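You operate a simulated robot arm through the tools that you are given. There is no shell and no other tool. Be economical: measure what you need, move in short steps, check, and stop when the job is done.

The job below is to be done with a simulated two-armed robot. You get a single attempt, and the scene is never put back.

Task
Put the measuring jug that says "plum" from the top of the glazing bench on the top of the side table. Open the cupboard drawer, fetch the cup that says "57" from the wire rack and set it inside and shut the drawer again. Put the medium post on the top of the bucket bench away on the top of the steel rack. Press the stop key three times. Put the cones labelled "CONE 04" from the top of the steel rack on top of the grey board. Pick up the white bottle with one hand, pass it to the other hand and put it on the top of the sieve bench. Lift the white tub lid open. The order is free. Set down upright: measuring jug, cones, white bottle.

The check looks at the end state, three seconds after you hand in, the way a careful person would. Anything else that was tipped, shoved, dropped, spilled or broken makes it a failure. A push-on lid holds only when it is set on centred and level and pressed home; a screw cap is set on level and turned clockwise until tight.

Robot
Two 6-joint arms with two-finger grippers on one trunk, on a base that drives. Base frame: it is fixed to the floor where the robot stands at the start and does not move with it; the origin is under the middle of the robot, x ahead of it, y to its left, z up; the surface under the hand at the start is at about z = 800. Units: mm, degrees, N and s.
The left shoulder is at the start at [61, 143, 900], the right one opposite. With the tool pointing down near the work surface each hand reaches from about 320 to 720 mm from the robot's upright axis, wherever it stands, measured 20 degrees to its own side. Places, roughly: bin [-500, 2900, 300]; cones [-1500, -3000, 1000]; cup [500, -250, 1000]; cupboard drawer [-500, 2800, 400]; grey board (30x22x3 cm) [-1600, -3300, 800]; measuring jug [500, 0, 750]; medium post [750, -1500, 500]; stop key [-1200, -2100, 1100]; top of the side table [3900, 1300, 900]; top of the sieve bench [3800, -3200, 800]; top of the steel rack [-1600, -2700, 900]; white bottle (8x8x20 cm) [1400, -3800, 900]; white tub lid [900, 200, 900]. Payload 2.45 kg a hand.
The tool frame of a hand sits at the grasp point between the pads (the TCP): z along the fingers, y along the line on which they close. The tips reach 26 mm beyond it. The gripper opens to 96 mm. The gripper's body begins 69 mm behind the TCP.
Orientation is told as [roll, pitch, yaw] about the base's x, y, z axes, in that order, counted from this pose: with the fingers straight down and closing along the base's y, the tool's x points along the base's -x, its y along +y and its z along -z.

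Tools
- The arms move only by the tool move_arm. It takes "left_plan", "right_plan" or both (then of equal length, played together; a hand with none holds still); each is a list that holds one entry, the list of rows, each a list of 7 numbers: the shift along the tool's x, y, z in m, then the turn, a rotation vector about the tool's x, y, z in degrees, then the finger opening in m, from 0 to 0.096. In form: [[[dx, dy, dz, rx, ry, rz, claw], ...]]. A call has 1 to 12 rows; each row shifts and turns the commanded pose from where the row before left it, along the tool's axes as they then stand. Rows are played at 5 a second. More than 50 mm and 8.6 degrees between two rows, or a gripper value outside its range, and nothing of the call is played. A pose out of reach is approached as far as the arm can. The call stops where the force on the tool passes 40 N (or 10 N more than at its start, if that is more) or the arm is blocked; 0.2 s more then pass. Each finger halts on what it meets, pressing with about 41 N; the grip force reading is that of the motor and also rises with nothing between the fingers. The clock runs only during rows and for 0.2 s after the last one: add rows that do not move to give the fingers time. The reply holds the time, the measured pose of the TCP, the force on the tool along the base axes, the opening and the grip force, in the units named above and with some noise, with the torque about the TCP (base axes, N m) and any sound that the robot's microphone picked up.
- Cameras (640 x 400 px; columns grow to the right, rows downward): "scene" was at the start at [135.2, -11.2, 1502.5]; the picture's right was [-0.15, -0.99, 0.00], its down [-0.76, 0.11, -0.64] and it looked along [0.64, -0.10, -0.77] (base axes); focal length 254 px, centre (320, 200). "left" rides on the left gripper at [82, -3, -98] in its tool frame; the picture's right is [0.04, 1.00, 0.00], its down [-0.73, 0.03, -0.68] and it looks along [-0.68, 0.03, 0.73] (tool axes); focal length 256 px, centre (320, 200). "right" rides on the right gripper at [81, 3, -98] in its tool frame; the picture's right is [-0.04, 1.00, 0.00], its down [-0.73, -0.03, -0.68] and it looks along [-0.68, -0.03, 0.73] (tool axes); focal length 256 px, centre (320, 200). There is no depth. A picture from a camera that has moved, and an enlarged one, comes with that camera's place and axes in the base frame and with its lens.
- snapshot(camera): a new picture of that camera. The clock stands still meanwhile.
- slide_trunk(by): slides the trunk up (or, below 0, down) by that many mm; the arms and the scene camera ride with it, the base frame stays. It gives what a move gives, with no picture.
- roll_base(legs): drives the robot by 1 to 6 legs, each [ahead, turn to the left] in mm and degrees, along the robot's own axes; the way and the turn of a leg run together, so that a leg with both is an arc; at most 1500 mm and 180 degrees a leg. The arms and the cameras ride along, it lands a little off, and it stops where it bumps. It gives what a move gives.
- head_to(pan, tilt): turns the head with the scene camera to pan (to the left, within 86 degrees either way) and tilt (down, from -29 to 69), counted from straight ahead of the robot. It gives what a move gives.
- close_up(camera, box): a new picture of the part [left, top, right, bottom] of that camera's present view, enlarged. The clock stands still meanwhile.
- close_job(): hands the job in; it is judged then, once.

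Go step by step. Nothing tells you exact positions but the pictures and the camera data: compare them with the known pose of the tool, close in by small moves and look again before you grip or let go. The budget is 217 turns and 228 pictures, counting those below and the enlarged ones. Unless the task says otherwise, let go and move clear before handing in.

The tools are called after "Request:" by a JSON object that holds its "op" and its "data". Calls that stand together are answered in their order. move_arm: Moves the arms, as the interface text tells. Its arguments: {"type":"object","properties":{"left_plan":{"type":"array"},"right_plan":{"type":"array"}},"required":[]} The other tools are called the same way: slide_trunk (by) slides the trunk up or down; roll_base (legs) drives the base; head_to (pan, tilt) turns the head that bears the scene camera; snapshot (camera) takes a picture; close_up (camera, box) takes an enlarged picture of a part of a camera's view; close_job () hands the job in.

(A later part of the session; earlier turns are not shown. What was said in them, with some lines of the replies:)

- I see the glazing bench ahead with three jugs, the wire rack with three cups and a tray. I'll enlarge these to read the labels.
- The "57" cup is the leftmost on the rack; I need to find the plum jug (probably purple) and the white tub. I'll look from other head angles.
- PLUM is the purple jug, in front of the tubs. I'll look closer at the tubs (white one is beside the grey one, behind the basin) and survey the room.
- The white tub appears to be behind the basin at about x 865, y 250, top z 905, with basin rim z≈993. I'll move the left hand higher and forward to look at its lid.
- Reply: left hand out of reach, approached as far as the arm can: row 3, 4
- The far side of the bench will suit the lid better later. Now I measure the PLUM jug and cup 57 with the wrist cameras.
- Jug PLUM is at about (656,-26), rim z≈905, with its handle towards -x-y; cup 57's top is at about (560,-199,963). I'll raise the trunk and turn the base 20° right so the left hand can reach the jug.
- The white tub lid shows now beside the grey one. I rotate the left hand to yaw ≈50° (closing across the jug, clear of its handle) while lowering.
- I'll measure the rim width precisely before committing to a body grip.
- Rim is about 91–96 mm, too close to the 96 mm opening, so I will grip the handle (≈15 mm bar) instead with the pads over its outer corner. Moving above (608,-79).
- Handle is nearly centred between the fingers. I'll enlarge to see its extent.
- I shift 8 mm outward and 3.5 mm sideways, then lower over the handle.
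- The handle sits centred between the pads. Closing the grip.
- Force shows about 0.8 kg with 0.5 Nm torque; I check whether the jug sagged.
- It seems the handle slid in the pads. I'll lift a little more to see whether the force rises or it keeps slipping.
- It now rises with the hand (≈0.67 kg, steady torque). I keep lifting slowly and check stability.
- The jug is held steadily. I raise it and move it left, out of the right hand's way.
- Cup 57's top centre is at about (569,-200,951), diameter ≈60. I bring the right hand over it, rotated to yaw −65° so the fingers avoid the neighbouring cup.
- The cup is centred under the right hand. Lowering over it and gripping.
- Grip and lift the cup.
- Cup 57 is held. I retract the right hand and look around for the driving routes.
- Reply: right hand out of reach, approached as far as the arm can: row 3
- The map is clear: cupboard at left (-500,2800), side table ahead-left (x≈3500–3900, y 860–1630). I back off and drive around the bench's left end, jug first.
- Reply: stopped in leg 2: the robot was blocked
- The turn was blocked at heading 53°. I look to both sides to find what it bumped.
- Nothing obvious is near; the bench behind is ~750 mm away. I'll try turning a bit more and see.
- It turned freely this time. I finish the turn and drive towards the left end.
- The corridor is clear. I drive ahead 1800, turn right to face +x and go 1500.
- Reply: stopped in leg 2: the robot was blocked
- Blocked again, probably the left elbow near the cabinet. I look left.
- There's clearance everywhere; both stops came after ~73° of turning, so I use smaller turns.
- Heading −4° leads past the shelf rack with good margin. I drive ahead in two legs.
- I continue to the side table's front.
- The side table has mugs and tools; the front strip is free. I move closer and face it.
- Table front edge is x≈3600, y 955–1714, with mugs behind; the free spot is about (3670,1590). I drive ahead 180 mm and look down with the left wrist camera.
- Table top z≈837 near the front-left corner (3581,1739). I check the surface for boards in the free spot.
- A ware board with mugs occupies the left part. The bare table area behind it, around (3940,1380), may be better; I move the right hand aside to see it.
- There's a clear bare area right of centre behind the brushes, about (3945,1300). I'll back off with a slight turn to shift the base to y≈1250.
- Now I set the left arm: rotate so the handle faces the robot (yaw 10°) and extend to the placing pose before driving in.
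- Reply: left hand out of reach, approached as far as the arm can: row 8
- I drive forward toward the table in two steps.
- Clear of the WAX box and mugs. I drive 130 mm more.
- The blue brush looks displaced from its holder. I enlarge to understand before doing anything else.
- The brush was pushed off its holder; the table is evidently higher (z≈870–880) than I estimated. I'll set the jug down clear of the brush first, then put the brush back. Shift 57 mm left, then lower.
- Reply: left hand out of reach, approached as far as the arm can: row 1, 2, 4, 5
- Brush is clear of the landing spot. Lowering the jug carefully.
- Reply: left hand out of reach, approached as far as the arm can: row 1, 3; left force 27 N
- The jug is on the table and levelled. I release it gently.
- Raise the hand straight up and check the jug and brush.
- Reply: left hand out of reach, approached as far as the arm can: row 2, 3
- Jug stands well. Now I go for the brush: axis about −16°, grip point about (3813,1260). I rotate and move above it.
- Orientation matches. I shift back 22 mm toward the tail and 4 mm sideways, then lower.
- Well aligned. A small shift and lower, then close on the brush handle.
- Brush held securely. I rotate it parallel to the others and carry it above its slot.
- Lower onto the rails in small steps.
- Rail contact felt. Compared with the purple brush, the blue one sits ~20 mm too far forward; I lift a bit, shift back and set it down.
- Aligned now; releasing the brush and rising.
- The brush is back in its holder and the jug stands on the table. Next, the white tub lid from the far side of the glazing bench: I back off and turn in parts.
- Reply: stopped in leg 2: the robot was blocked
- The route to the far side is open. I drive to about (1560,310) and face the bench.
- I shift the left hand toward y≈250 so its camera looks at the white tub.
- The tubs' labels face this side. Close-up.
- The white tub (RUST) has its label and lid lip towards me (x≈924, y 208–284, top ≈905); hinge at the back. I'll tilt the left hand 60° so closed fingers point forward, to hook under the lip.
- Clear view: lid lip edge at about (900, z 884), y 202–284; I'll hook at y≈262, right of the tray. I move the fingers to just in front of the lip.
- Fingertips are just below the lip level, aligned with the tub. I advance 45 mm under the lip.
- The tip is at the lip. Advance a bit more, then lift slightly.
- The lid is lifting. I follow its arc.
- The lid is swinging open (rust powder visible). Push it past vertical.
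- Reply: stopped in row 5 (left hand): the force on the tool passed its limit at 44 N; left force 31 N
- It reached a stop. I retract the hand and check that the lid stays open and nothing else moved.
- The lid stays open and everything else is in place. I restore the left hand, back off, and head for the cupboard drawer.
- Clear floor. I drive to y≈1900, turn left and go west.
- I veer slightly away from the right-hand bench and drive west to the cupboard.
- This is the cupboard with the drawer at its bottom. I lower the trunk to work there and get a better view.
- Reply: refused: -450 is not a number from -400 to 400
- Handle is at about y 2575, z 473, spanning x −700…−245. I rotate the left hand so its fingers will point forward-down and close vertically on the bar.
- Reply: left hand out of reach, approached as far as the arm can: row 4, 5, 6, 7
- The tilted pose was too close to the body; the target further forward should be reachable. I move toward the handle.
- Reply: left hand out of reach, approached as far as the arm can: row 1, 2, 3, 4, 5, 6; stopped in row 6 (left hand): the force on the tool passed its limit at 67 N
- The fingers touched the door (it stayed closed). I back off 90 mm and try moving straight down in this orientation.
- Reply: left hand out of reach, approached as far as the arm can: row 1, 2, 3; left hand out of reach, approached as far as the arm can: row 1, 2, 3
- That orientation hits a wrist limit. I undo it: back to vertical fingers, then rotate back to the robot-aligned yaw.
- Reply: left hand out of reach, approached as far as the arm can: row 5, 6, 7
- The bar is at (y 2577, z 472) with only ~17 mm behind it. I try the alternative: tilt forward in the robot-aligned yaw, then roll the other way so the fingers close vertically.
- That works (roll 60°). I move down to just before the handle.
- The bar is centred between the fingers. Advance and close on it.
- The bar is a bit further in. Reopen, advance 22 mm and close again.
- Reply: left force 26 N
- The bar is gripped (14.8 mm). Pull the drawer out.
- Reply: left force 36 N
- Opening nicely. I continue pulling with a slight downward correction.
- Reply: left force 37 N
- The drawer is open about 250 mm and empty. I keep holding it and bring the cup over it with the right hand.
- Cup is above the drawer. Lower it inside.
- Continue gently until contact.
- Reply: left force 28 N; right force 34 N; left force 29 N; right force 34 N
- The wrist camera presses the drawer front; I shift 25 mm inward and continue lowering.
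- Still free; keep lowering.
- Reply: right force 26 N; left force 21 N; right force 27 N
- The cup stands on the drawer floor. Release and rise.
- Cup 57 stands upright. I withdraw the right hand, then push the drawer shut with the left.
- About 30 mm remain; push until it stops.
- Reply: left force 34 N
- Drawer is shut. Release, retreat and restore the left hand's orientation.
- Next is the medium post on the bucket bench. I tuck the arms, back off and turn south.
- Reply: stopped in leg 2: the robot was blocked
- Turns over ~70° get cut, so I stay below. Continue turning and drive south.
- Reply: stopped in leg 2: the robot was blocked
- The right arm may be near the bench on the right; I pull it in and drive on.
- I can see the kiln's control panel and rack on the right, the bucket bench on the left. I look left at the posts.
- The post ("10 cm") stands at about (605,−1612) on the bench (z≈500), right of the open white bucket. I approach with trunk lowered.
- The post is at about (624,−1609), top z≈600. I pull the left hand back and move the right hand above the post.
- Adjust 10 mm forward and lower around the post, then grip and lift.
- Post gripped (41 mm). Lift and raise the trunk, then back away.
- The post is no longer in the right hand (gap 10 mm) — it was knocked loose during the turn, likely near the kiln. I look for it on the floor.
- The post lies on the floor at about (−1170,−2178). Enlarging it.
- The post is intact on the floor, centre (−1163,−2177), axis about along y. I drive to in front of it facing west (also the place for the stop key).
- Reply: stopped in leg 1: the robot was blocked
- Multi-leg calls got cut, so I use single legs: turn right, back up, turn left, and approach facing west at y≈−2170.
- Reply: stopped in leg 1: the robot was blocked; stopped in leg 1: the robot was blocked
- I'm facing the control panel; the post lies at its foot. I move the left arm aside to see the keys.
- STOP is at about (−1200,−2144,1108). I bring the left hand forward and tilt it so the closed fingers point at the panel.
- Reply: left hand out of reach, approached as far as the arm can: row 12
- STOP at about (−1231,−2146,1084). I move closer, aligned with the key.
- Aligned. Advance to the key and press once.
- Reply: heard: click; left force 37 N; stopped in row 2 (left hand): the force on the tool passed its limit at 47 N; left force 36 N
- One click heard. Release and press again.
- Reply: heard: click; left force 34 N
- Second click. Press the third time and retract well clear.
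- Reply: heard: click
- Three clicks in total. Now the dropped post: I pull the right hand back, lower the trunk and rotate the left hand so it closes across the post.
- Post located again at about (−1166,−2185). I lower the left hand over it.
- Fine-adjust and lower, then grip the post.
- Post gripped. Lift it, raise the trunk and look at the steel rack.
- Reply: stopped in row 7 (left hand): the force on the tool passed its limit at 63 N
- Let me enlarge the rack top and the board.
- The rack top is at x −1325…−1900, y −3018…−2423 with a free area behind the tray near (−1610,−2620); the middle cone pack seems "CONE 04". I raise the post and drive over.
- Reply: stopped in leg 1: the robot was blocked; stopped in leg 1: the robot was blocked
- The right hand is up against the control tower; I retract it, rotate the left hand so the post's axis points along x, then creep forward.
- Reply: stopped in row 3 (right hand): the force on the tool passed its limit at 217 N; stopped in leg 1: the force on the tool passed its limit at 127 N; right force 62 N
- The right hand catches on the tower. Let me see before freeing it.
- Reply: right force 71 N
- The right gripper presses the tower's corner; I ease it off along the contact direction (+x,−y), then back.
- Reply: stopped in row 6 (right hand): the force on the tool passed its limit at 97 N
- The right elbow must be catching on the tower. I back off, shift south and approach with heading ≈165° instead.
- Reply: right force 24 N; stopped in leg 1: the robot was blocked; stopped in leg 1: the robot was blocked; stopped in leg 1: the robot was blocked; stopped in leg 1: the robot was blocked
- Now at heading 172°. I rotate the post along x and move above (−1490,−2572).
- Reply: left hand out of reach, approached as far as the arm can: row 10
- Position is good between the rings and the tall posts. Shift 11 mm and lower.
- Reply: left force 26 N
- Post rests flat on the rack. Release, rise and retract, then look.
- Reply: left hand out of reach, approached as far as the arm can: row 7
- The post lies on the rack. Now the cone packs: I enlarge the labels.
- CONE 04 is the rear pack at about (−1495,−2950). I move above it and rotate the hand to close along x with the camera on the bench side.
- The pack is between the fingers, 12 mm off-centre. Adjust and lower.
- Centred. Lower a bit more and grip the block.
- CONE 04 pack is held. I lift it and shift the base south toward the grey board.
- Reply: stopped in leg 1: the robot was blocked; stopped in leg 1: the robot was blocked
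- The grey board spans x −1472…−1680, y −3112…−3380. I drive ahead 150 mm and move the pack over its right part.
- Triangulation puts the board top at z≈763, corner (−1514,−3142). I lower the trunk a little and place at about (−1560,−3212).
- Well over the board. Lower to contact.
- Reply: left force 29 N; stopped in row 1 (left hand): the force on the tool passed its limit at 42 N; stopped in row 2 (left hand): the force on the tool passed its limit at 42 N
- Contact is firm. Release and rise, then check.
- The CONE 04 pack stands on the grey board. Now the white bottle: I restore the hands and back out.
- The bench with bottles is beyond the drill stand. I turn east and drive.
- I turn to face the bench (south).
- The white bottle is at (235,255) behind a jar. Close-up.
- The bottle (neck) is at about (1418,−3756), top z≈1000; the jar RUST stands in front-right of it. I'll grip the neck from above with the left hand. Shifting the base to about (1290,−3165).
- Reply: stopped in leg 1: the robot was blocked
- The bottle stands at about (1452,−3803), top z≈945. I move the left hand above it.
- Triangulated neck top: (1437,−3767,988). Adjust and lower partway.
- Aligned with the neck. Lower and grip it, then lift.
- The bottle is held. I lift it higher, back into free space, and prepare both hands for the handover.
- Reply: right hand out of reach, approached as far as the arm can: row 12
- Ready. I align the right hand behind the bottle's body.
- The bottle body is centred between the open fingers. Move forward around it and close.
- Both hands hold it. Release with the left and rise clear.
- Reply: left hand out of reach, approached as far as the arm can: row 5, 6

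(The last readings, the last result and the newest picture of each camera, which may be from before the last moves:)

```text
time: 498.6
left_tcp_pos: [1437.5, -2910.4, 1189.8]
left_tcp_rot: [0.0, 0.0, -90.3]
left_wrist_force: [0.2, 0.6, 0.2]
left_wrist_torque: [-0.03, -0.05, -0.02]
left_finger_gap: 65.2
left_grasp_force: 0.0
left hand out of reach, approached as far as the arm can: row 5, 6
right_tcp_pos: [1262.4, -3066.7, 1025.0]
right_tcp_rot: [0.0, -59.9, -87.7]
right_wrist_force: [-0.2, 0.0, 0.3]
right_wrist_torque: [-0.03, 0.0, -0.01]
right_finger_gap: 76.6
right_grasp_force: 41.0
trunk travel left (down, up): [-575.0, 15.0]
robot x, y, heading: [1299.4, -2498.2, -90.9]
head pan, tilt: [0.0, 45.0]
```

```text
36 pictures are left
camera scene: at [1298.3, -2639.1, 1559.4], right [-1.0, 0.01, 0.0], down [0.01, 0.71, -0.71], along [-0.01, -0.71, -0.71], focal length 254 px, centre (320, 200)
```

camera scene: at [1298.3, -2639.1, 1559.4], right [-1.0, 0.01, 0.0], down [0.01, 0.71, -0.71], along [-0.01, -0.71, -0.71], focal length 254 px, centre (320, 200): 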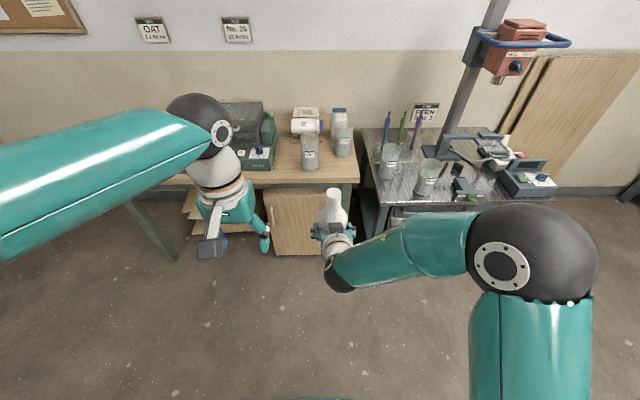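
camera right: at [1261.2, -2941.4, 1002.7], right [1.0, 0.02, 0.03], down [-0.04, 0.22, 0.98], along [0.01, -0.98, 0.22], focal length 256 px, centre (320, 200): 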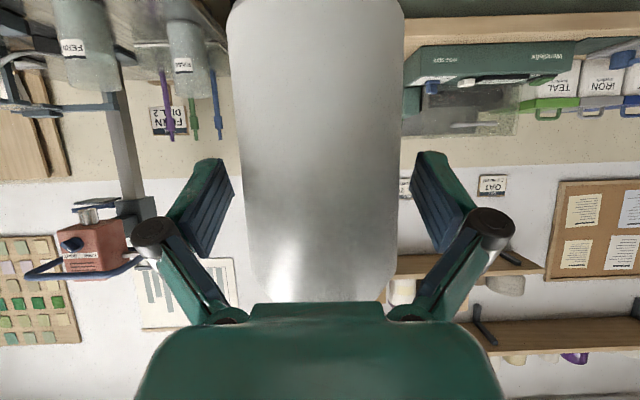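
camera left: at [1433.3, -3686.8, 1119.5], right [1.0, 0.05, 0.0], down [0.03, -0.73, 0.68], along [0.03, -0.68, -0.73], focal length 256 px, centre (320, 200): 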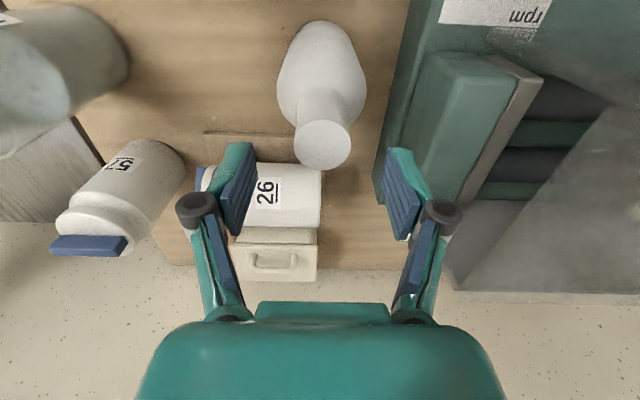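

Handover done. Now drive toward the sieve bench: turn left and go east.

Request:
{"op": "roll_base", "data": {"legs": [[0, 62]]}}

Request:
{"op": "roll_base", "data": {"legs": [[0, 14]]}}

Request:
{"op": "roll_base", "data": {"legs": [[1000, 0]]}}

Request:
{"op": "head_to", "data": {"pan": 0, "tilt": 25}}

Request:
{"op": "snapshot", "data": {"camera": "scene"}}

```text
time: 502.1
left_tcp_pos: [1731.6, -2571.3, 1190.5]
left_tcp_rot: [0.0, 0.1, -27.8]
left_wrist_force: [0.4, -0.5, -0.2]
left_wrist_torque: [0.02, 0.01, -0.03]
left_finger_gap: 64.9
left_grasp_force: 0.1
right_tcp_pos: [1789.6, -2796.6, 1023.6]
right_tcp_rot: [0.1, -59.8, -25.3]
right_wrist_force: [0.3, -1.2, 0.2]
right_wrist_torque: [-0.01, -0.01, -0.02]
right_finger_gap: 76.8
right_grasp_force: 40.7
trunk travel left (down, up): [-575.0, 15.0]
robot x, y, heading: [1283.2, -2538.3, -28.3]
head pan, tilt: [0.0, 45.0]
```

```text
time: 503.5
left_tcp_pos: [1726.3, -2461.8, 1190.4]
left_tcp_rot: [0.0, -0.1, -13.8]
left_wrist_force: [-0.8, 1.1, -0.1]
left_wrist_torque: [0.0, -0.03, 0.01]
left_finger_gap: 65.0
left_grasp_force: 0.0
right_tcp_pos: [1838.9, -2667.3, 1025.1]
right_tcp_rot: [0.0, -59.8, -11.4]
right_wrist_force: [-0.4, 0.0, -0.4]
right_wrist_torque: [0.01, -0.01, -0.02]
right_finger_gap: 76.3
right_grasp_force: 41.1
trunk travel left (down, up): [-575.0, 15.0]
robot x, y, heading: [1281.3, -2549.8, -14.3]
head pan, tilt: [0.0, 45.0]
```

```text
time: 508.7
left_tcp_pos: [2692.6, -2702.0, 1191.0]
left_tcp_rot: [-0.1, 0.0, -13.6]
left_wrist_force: [0.5, -0.3, 0.2]
left_wrist_torque: [0.01, 0.05, -0.02]
left_finger_gap: 65.2
left_grasp_force: 0.0
right_tcp_pos: [2806.3, -2906.8, 1025.5]
right_tcp_rot: [0.0, -59.8, -11.0]
right_wrist_force: [0.5, -0.7, -0.3]
right_wrist_torque: [0.04, 0.0, -0.05]
right_finger_gap: 76.6
right_grasp_force: 41.1
trunk travel left (down, up): [-575.0, 15.0]
robot x, y, heading: [2248.9, -2788.5, -13.8]
head pan, tilt: [0.0, 45.0]
```

```text
time: 509.6
left_tcp_pos: [2692.6, -2701.7, 1190.4]
left_tcp_rot: [0.0, 0.0, -13.6]
left_wrist_force: [0.6, -1.1, -0.3]
left_wrist_torque: [0.0, 0.04, -0.02]
left_finger_gap: 64.8
left_grasp_force: 0.0
right_tcp_pos: [2805.0, -2904.8, 1025.6]
right_tcp_rot: [-0.1, -59.8, -11.0]
right_wrist_force: [-0.5, 0.9, -0.2]
right_wrist_torque: [0.02, -0.01, 0.03]
right_finger_gap: 76.6
right_grasp_force: 40.8
trunk travel left (down, up): [-575.0, 15.0]
robot x, y, heading: [2248.3, -2787.1, -13.9]
head pan, tilt: [0.0, 25.0]
```

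```text
35 pictures are left
camera scene: at [2394.6, -2825.6, 1589.8], right [-0.24, -0.97, 0.0], down [-0.41, 0.1, -0.91], along [0.88, -0.22, -0.42], focal length 254 px, centre (320, 200)
```

scene: 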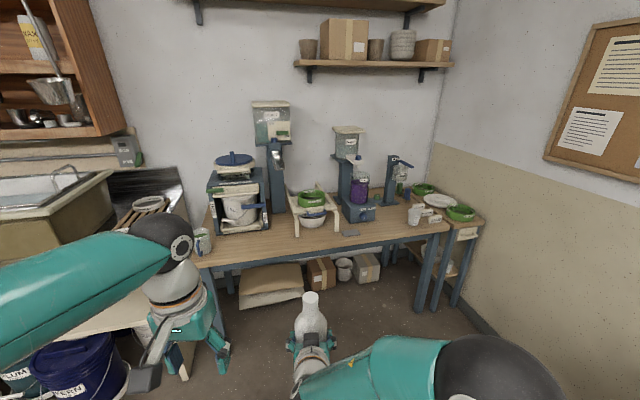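

The sieve bench is ahead; its front strip is mostly free. Close-up to choose a spot.

Request:
{"op": "close_up", "data": {"camera": "scene", "box": [180, 150, 500, 290]}}

```text
2.00 times, centred on (340, 220) of scene
camera zoom: at [2394.6, -2825.6, 1589.8], right [-0.24, -0.97, 0.0], down [-0.41, 0.1, -0.91], along [0.88, -0.22, -0.42], focal length 508 px, centre (280, 160)
```

zoom: 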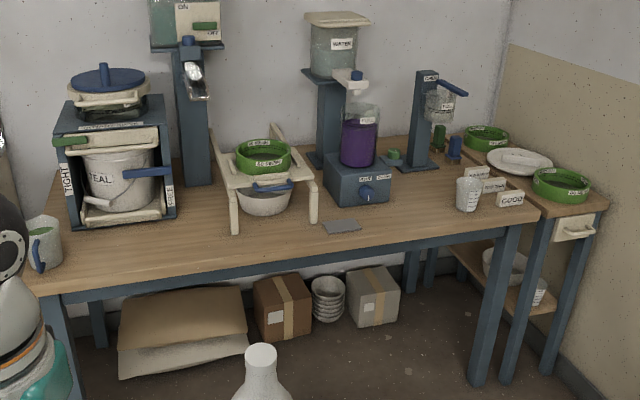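

I'll place it at about (3550,−2890), between the tall frame and the sieve stand. Approach.

Request:
{"op": "roll_base", "data": {"legs": [[0, 10]]}}

Request:
{"op": "roll_base", "data": {"legs": [[560, 0]]}}

Request:
{"op": "roll_base", "data": {"legs": [[0, 4]]}}

Request:
{"op": "head_to", "data": {"pan": 0, "tilt": 40}}

Request:
{"op": "snapshot", "data": {"camera": "scene"}}

```text
time: 510.7
left_tcp_pos: [2672.0, -2623.7, 1191.6]
left_tcp_rot: [-0.1, 0.0, -3.4]
left_wrist_force: [0.2, 0.0, 0.3]
left_wrist_torque: [0.0, -0.01, -0.01]
left_finger_gap: 65.0
left_grasp_force: 0.1
right_tcp_pos: [2816.8, -2806.8, 1024.4]
right_tcp_rot: [0.0, -59.7, -0.8]
right_wrist_force: [0.4, 0.2, 0.4]
right_wrist_torque: [-0.03, 0.01, -0.03]
right_finger_gap: 76.7
right_grasp_force: 40.7
trunk travel left (down, up): [-575.0, 15.0]
robot x, y, heading: [2246.7, -2797.0, -3.8]
head pan, tilt: [0.0, 25.0]
```

```text
time: 514.0
left_tcp_pos: [3234.9, -2660.1, 1191.7]
left_tcp_rot: [0.1, 0.0, -3.3]
left_wrist_force: [-0.9, -0.1, 0.2]
left_wrist_torque: [-0.02, 0.04, -0.01]
left_finger_gap: 65.0
left_grasp_force: 0.0
right_tcp_pos: [3382.5, -2841.2, 1025.8]
right_tcp_rot: [0.1, -59.8, -0.7]
right_wrist_force: [-0.5, -0.8, -1.0]
right_wrist_torque: [0.01, 0.01, 0.04]
right_finger_gap: 76.5
right_grasp_force: 40.7
trunk travel left (down, up): [-575.0, 15.0]
robot x, y, heading: [2809.6, -2832.3, -3.4]
head pan, tilt: [0.0, 25.0]
```

```text
time: 514.9
left_tcp_pos: [3221.0, -2630.0, 1193.4]
left_tcp_rot: [0.0, 0.0, 0.7]
left_wrist_force: [0.0, 1.1, 0.1]
left_wrist_torque: [0.0, -0.04, 0.0]
left_finger_gap: 65.0
left_grasp_force: 0.2
right_tcp_pos: [3380.0, -2800.6, 1025.9]
right_tcp_rot: [0.1, -59.7, 3.4]
right_wrist_force: [-0.1, -0.4, -0.6]
right_wrist_torque: [0.01, -0.02, -0.01]
right_finger_gap: 76.7
right_grasp_force: 41.5
trunk travel left (down, up): [-575.0, 15.0]
robot x, y, heading: [2809.4, -2836.4, 0.5]
head pan, tilt: [0.0, 25.0]
```

```text
time: 515.6
left_tcp_pos: [3221.7, -2630.4, 1193.1]
left_tcp_rot: [0.0, -0.1, 0.6]
left_wrist_force: [-0.3, -0.1, 0.7]
left_wrist_torque: [0.02, 0.02, -0.01]
left_finger_gap: 65.2
left_grasp_force: 0.1
right_tcp_pos: [3379.9, -2801.2, 1026.4]
right_tcp_rot: [0.2, -59.7, 3.3]
right_wrist_force: [-0.2, 0.7, -1.0]
right_wrist_torque: [0.04, 0.04, -0.02]
right_finger_gap: 76.7
right_grasp_force: 41.1
trunk travel left (down, up): [-575.0, 15.0]
robot x, y, heading: [2813.0, -2838.0, 0.7]
head pan, tilt: [0.0, 40.0]
```

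```text
33 pictures are left
camera scene: at [2956.0, -2835.6, 1566.6], right [0.01, -1.0, 0.0], down [-0.64, -0.01, -0.77], along [0.77, 0.01, -0.64], focal length 254 px, centre (320, 200)
```

scene: 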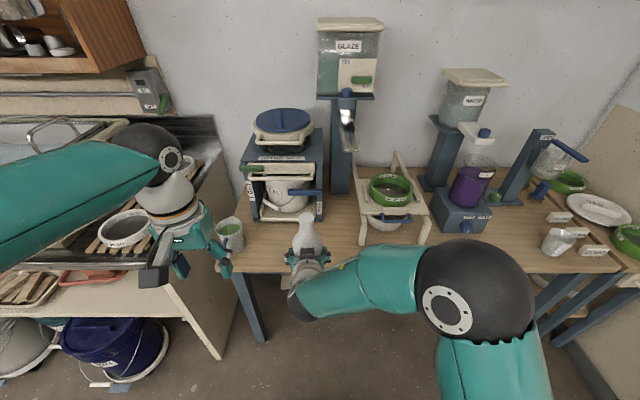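

Bench top z≈786, front x≈3485; spot (3575,−2805) is free. Drive ahead 190 mm and lower partway.

Request:
{"op": "roll_base", "data": {"legs": [[190, 0]]}}

Request:
{"op": "move_arm", "data": {"right_plan": [[[0.026, 0, 0.015, 0, 0, 0, 0.06], [0.026, 0, 0.015, 0, 0, 0, 0.06], [0.026, 0, 0.015, 0, 0, 0, 0.06], [0.026, 0, 0.015, 0, 0, 0, 0.06], [0, 0, 0, 0, 0, 0, 0.06]]]}}

Request:
{"op": "snapshot", "data": {"camera": "scene"}}

Request:
{"op": "snapshot", "data": {"camera": "right"}}

```text
time: 517.2
left_tcp_pos: [3415.0, -2629.6, 1192.3]
left_tcp_rot: [0.0, 0.0, 0.7]
left_wrist_force: [0.9, 0.3, -0.5]
left_wrist_torque: [-0.01, 0.04, -0.01]
left_finger_gap: 65.1
left_grasp_force: 0.1
right_tcp_pos: [3573.3, -2799.1, 1026.8]
right_tcp_rot: [0.1, -59.7, 3.1]
right_wrist_force: [0.5, -0.4, -1.2]
right_wrist_torque: [-0.02, 0.01, 0.04]
right_finger_gap: 76.6
right_grasp_force: 40.7
trunk travel left (down, up): [-575.0, 15.0]
robot x, y, heading: [3003.8, -2832.9, 0.1]
head pan, tilt: [0.0, 40.0]
```

```text
time: 518.4
left_tcp_pos: [3413.2, -2629.9, 1193.0]
left_tcp_rot: [0.0, 0.0, 0.8]
left_wrist_force: [-0.2, -0.1, -0.3]
left_wrist_torque: [-0.02, -0.03, 0.02]
left_finger_gap: 65.1
left_grasp_force: 0.1
right_tcp_pos: [3570.9, -2799.5, 907.0]
right_tcp_rot: [0.1, -59.9, 3.3]
right_wrist_force: [-1.0, 0.4, -1.0]
right_wrist_torque: [0.01, 0.02, -0.01]
right_finger_gap: 76.3
right_grasp_force: 41.1
trunk travel left (down, up): [-575.0, 15.0]
robot x, y, heading: [2998.9, -2829.5, 0.4]
head pan, tilt: [0.0, 40.0]
```

```text
32 pictures are left
camera scene: at [3147.4, -2834.1, 1566.6], right [0.01, -1.0, 0.0], down [-0.64, 0.0, -0.77], along [0.77, 0.01, -0.64], focal length 254 px, centre (320, 200)
```

scene: 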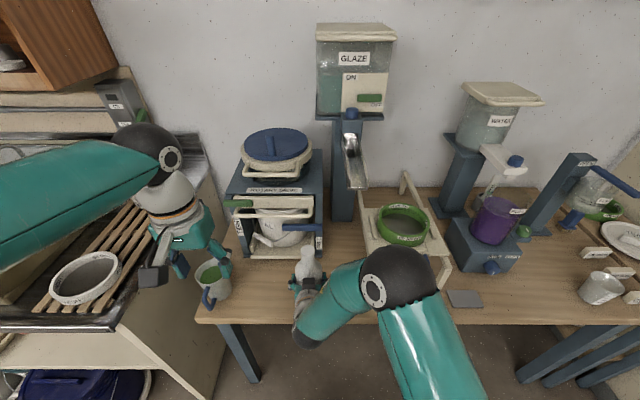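

```text
31 pictures are left
camera right: at [3445.5, -2803.1, 885.9], right [-0.04, 1.0, 0.04], down [-0.22, -0.04, 0.98], along [0.98, 0.03, 0.22], focal length 256 px, centre (320, 200)
```

right: 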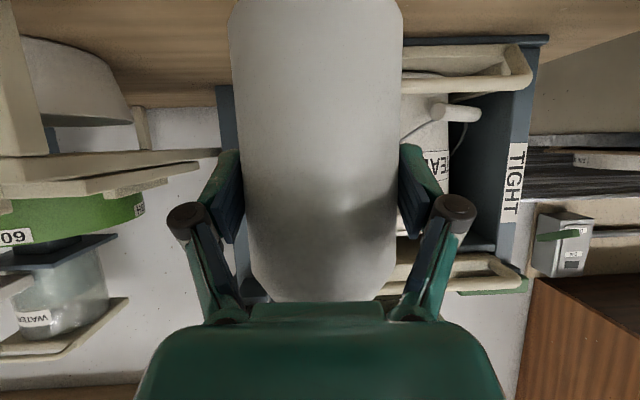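

Clear. Continue lowering until contact.

Request:
{"op": "move_arm", "data": {"right_plan": [[[0.0173, 0, 0.01, 0, 0, 0, 0.06], [0.0087, 0, 0.005, 0, 0, 0, 0.06], [0.0043, 0, 0.0025, 0, 0, 0, 0.06], [0, 0, 0, 0, 0, 0, 0.06]]]}}

Request:
{"op": "move_arm", "data": {"right_plan": [[[0.0052, 0, 0.003, 0, 0, 0, 0.06], [0.0043, 0, 0.0025, 0, 0, 0, 0.06], [0, 0, 0, 0, 0, 0, 0.06]]]}}

Request:
{"op": "move_arm", "data": {"right_plan": [[[0.0043, 0, 0.0025, 0, 0, 0, 0.06], [0, 0, 0, 0, 0, 0, 0.06]]]}}

```text
time: 519.4
left_tcp_pos: [3414.0, -2629.6, 1193.3]
left_tcp_rot: [0.0, 0.0, 0.7]
left_wrist_force: [0.3, 0.0, 0.0]
left_wrist_torque: [-0.01, -0.03, -0.02]
left_finger_gap: 64.7
left_grasp_force: 0.0
right_tcp_pos: [3572.6, -2799.7, 872.1]
right_tcp_rot: [0.1, -59.9, 3.2]
right_wrist_force: [0.3, 0.1, -1.1]
right_wrist_torque: [0.0, 0.01, 0.03]
right_finger_gap: 76.7
right_grasp_force: 40.8
trunk travel left (down, up): [-575.0, 15.0]
robot x, y, heading: [3007.1, -2834.8, 0.5]
head pan, tilt: [0.0, 40.0]
```

```text
time: 520.2
left_tcp_pos: [3413.2, -2629.3, 1193.3]
left_tcp_rot: [0.0, 0.0, 0.7]
left_wrist_force: [0.6, 0.1, 0.5]
left_wrist_torque: [0.01, 0.03, 0.01]
left_finger_gap: 65.0
left_grasp_force: 0.2
right_tcp_pos: [3572.4, -2800.1, 861.1]
right_tcp_rot: [0.0, -59.8, 3.4]
right_wrist_force: [-0.1, 0.2, -1.0]
right_wrist_torque: [0.04, -0.01, 0.02]
right_finger_gap: 76.8
right_grasp_force: 41.3
trunk travel left (down, up): [-575.0, 15.0]
robot x, y, heading: [3004.8, -2836.1, 0.3]
head pan, tilt: [0.0, 40.0]
```

```text
time: 520.8
left_tcp_pos: [3412.7, -2629.8, 1191.9]
left_tcp_rot: [0.1, 0.0, 0.6]
left_wrist_force: [0.2, -0.2, -0.7]
left_wrist_torque: [0.0, 0.0, -0.01]
left_finger_gap: 65.0
left_grasp_force: 0.1
right_tcp_pos: [3571.3, -2800.4, 855.7]
right_tcp_rot: [0.0, -59.7, 3.2]
right_wrist_force: [-0.1, 0.4, -0.8]
right_wrist_torque: [0.03, 0.03, -0.04]
right_finger_gap: 76.6
right_grasp_force: 40.8
trunk travel left (down, up): [-575.0, 15.0]
robot x, y, heading: [3005.2, -2838.8, 0.5]
head pan, tilt: [0.0, 40.0]
```

Not yet in contact; continue in 5 mm steps.

Request:
{"op": "move_arm", "data": {"right_plan": [[[0.0043, 0, 0.0025, 0, 0, 0, 0.06], [0.0043, 0, 0.0025, 0, 0, 0, 0.06], [0, 0, 0, 0, 0, 0, 0.06]]]}}

Request:
{"op": "move_arm", "data": {"right_plan": [[[0.0043, 0, 0.0025, 0, 0, 0, 0.06], [0.0043, 0, 0.0025, 0, 0, 0, 0.06], [0, 0, 0, 0, 0, 0, 0.06]]]}}

Request:
{"op": "close_up", "data": {"camera": "scene", "box": [240, 200, 400, 340]}}

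```text
time: 521.6
left_tcp_pos: [3410.2, -2629.3, 1192.4]
left_tcp_rot: [0.0, -0.3, 0.7]
left_wrist_force: [-0.8, -0.3, 0.3]
left_wrist_torque: [0.0, -0.01, 0.0]
left_finger_gap: 64.9
left_grasp_force: 0.0
right_tcp_pos: [3573.2, -2798.8, 851.1]
right_tcp_rot: [0.2, -60.6, 3.0]
right_wrist_force: [2.6, -0.6, 27.8]
right_wrist_torque: [-0.11, -0.36, -0.28]
right_finger_gap: 76.9
right_grasp_force: 41.3
trunk travel left (down, up): [-575.0, 15.0]
robot x, y, heading: [3001.1, -2835.4, 0.2]
head pan, tilt: [0.0, 40.0]
```

```text
time: 522.4
left_tcp_pos: [3410.8, -2629.5, 1194.2]
left_tcp_rot: [-0.1, -0.1, 0.7]
left_wrist_force: [0.2, -0.2, -0.7]
left_wrist_torque: [0.01, 0.0, -0.02]
left_finger_gap: 65.1
left_grasp_force: 0.0
right_tcp_pos: [3571.5, -2799.5, 838.8]
right_tcp_rot: [0.1, -60.4, 3.2]
right_wrist_force: [1.4, 5.4, 27.3]
right_wrist_torque: [0.28, -0.34, -0.03]
right_finger_gap: 76.6
right_grasp_force: 41.1
trunk travel left (down, up): [-575.0, 15.0]
robot x, y, heading: [3002.8, -2835.0, 0.2]
head pan, tilt: [0.0, 40.0]
```

```text
2.86 times, centred on (320, 270) of scene
camera zoom: at [3144.9, -2833.6, 1566.9], right [0.01, -1.0, 0.0], down [-0.64, 0.0, -0.77], along [0.77, 0.01, -0.64], focal length 725 px, centre (320, 0)
```

zoom: 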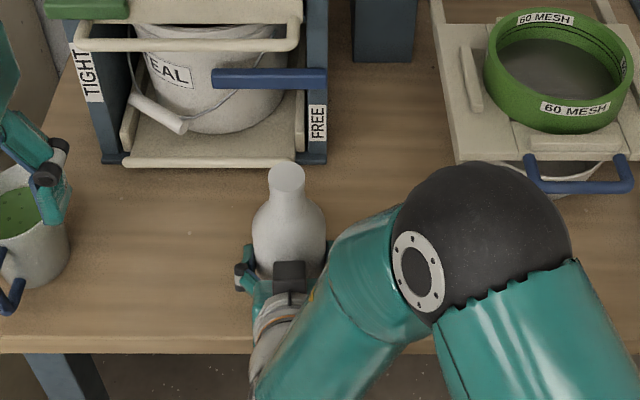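

The bottle rests on the bench. Open and withdraw straight back.

Request:
{"op": "move_arm", "data": {"right_plan": [[[0, 0, 0, 0, 0, 0, 0.082], [0, 0, 0, 0, 0, 0, 0.09], [0, 0, 0, 0, 0, 0, 0.096], [0, 0, 0, 0, 0, 0, 0.096], [0.01, 0, -0.0173, 0, 0, 0, 0.096], [0.015, 0, -0.026, 0, 0, 0, 0.096], [0.02, 0, -0.0346, 0, 0, 0, 0.096], [0.02, 0, -0.0346, 0, 0, 0, 0.096], [0, 0, 0, 0, 0, 0, 0.096]]]}}

Request:
{"op": "snapshot", "data": {"camera": "right"}}

Request:
{"op": "close_up", "data": {"camera": "scene", "box": [220, 180, 420, 340]}}

```text
time: 524.6
left_tcp_pos: [3414.6, -2630.1, 1193.9]
left_tcp_rot: [0.1, 0.0, 0.6]
left_wrist_force: [-0.9, 1.3, 0.2]
left_wrist_torque: [-0.01, -0.02, -0.01]
left_finger_gap: 65.1
left_grasp_force: 0.2
right_tcp_pos: [3469.8, -2829.6, 833.3]
right_tcp_rot: [-0.2, -58.6, -0.1]
right_wrist_force: [-0.2, -0.4, -0.3]
right_wrist_torque: [0.01, 0.0, -0.01]
right_finger_gap: 96.0
right_grasp_force: 0.2
right hand out of reach, approached as far as the arm can: row 8
trunk travel left (down, up): [-575.0, 15.0]
robot x, y, heading: [2998.2, -2840.0, 0.5]
head pan, tilt: [0.0, 40.0]
stopped in row 9 (right hand): the arm was blocked; the commanded pose is now the measured one
```

```text
29 pictures are left
camera right: at [3343.1, -2825.6, 814.7], right [0.03, 1.0, 0.03], down [-0.2, -0.03, 0.98], along [0.98, -0.03, 0.19], focal length 256 px, centre (320, 200)
```

right: 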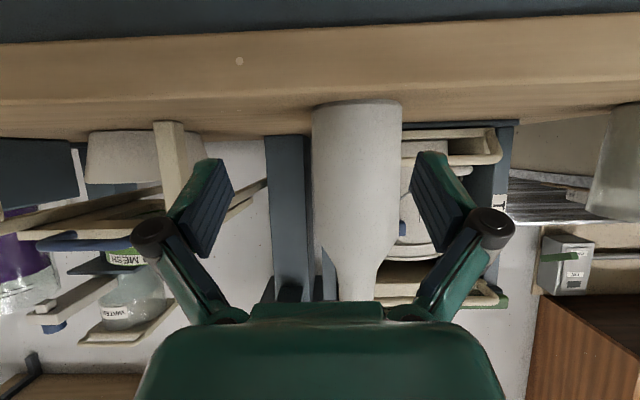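

```text
2.50 times, centred on (320, 260) of scene
camera zoom: at [3148.1, -2834.3, 1566.3], right [0.01, -1.0, 0.0], down [-0.64, 0.0, -0.77], along [0.77, 0.01, -0.64], focal length 634 px, centre (320, 50)
```

zoom: 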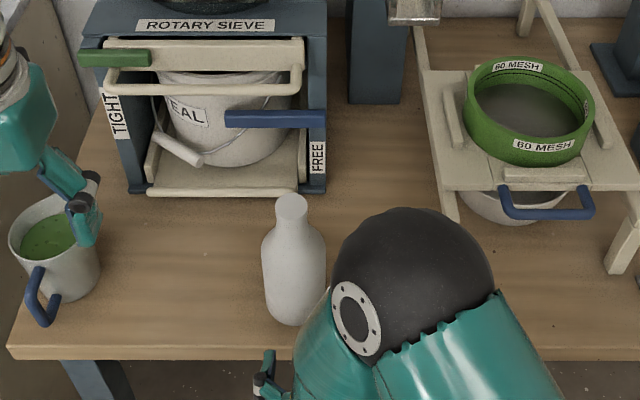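

The bottle stands upright on the sieve bench. Back the base away and do a final check.

Request:
{"op": "roll_base", "data": {"legs": [[-500, 0]]}}

Request:
{"op": "head_to", "data": {"pan": 0, "tilt": 25}}

Request:
{"op": "close_up", "data": {"camera": "scene", "box": [160, 100, 500, 300]}}

```text
time: 527.6
left_tcp_pos: [2912.7, -2633.9, 1194.8]
left_tcp_rot: [0.0, -0.2, 0.4]
left_wrist_force: [-0.5, 0.2, 1.2]
left_wrist_torque: [-0.01, -0.02, 0.0]
left_finger_gap: 65.1
left_grasp_force: 0.1
right_tcp_pos: [2967.8, -2834.7, 833.9]
right_tcp_rot: [-0.3, -58.5, -0.3]
right_wrist_force: [-0.2, 0.1, -0.1]
right_wrist_torque: [-0.04, -0.04, -0.02]
right_finger_gap: 96.1
right_grasp_force: 0.0
trunk travel left (down, up): [-575.0, 15.0]
robot x, y, heading: [2503.3, -2839.2, -0.2]
head pan, tilt: [0.0, 40.0]
```

```text
time: 528.4
left_tcp_pos: [2914.4, -2634.2, 1193.2]
left_tcp_rot: [-0.1, 0.0, 0.5]
left_wrist_force: [0.3, 0.2, 0.7]
left_wrist_torque: [0.0, 0.03, 0.03]
left_finger_gap: 64.9
left_grasp_force: 0.0
right_tcp_pos: [2968.7, -2835.9, 833.6]
right_tcp_rot: [-0.3, -58.3, -0.5]
right_wrist_force: [-0.1, -0.7, 0.4]
right_wrist_torque: [0.01, -0.01, 0.03]
right_finger_gap: 95.9
right_grasp_force: 0.0
trunk travel left (down, up): [-575.0, 15.0]
robot x, y, heading: [2500.0, -2840.3, 0.2]
head pan, tilt: [0.0, 25.0]
```

```text
1.88 times, centred on (330, 200) of scene
camera zoom: at [2655.5, -2837.6, 1589.7], right [0.0, -1.0, 0.0], down [-0.42, 0.0, -0.91], along [0.91, 0.0, -0.42], focal length 478 px, centre (301, 200)
```

zoom: 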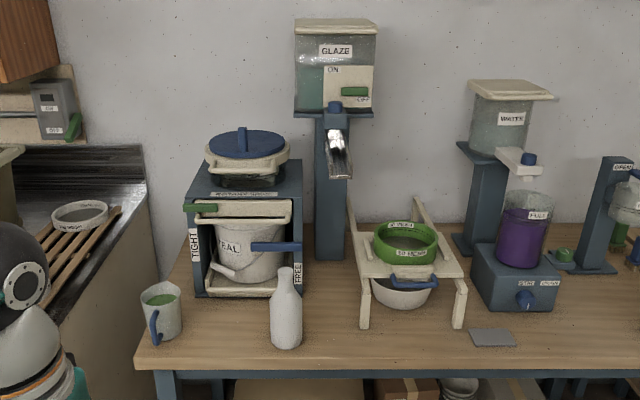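

The bottle stands on the bench and both hands are clear, so I'm handing in.

Request:
{"op": "close_job", "data": {}}

```text
The job is handed in.
```

I handed the job in with all seven tasks done, but three mishaps on the way could still count against it.

**Tasks**
- **Plum jug:** it stands upright on the side table.
- **Cup 57:** it is in the cupboard drawer, and the drawer is shut.
- **Medium post:** it lies on its side on the steel rack.
- **Stop key:** I pressed it three times and heard a click each time.
- **CONE 04 pack:** it stands upright on the grey board.
- **White bottle:** I passed it from the left hand to the right, and it stands upright on the sieve bench.
- **White tub lid:** it is open and stayed open after I moved away.

**Mishaps**
- **Paintbrush:** carrying the jug in, I pushed a blue brush off its holder on the side table. I put it back in its slot, by eye about 6 mm nearer the table's front edge than the brush next to it.
- **Post dropped:** the post fell to the floor during a turn, and I picked it up again. It looked undamaged.
- **Bumps:** the left hand touched the cupboard door once. Both hands bumped the kiln control tower, the right one hard, catching on its front corner beside the keys and knobs. I saw no damage and heard no extra clicks, but I didn't go back to check the knob positions.
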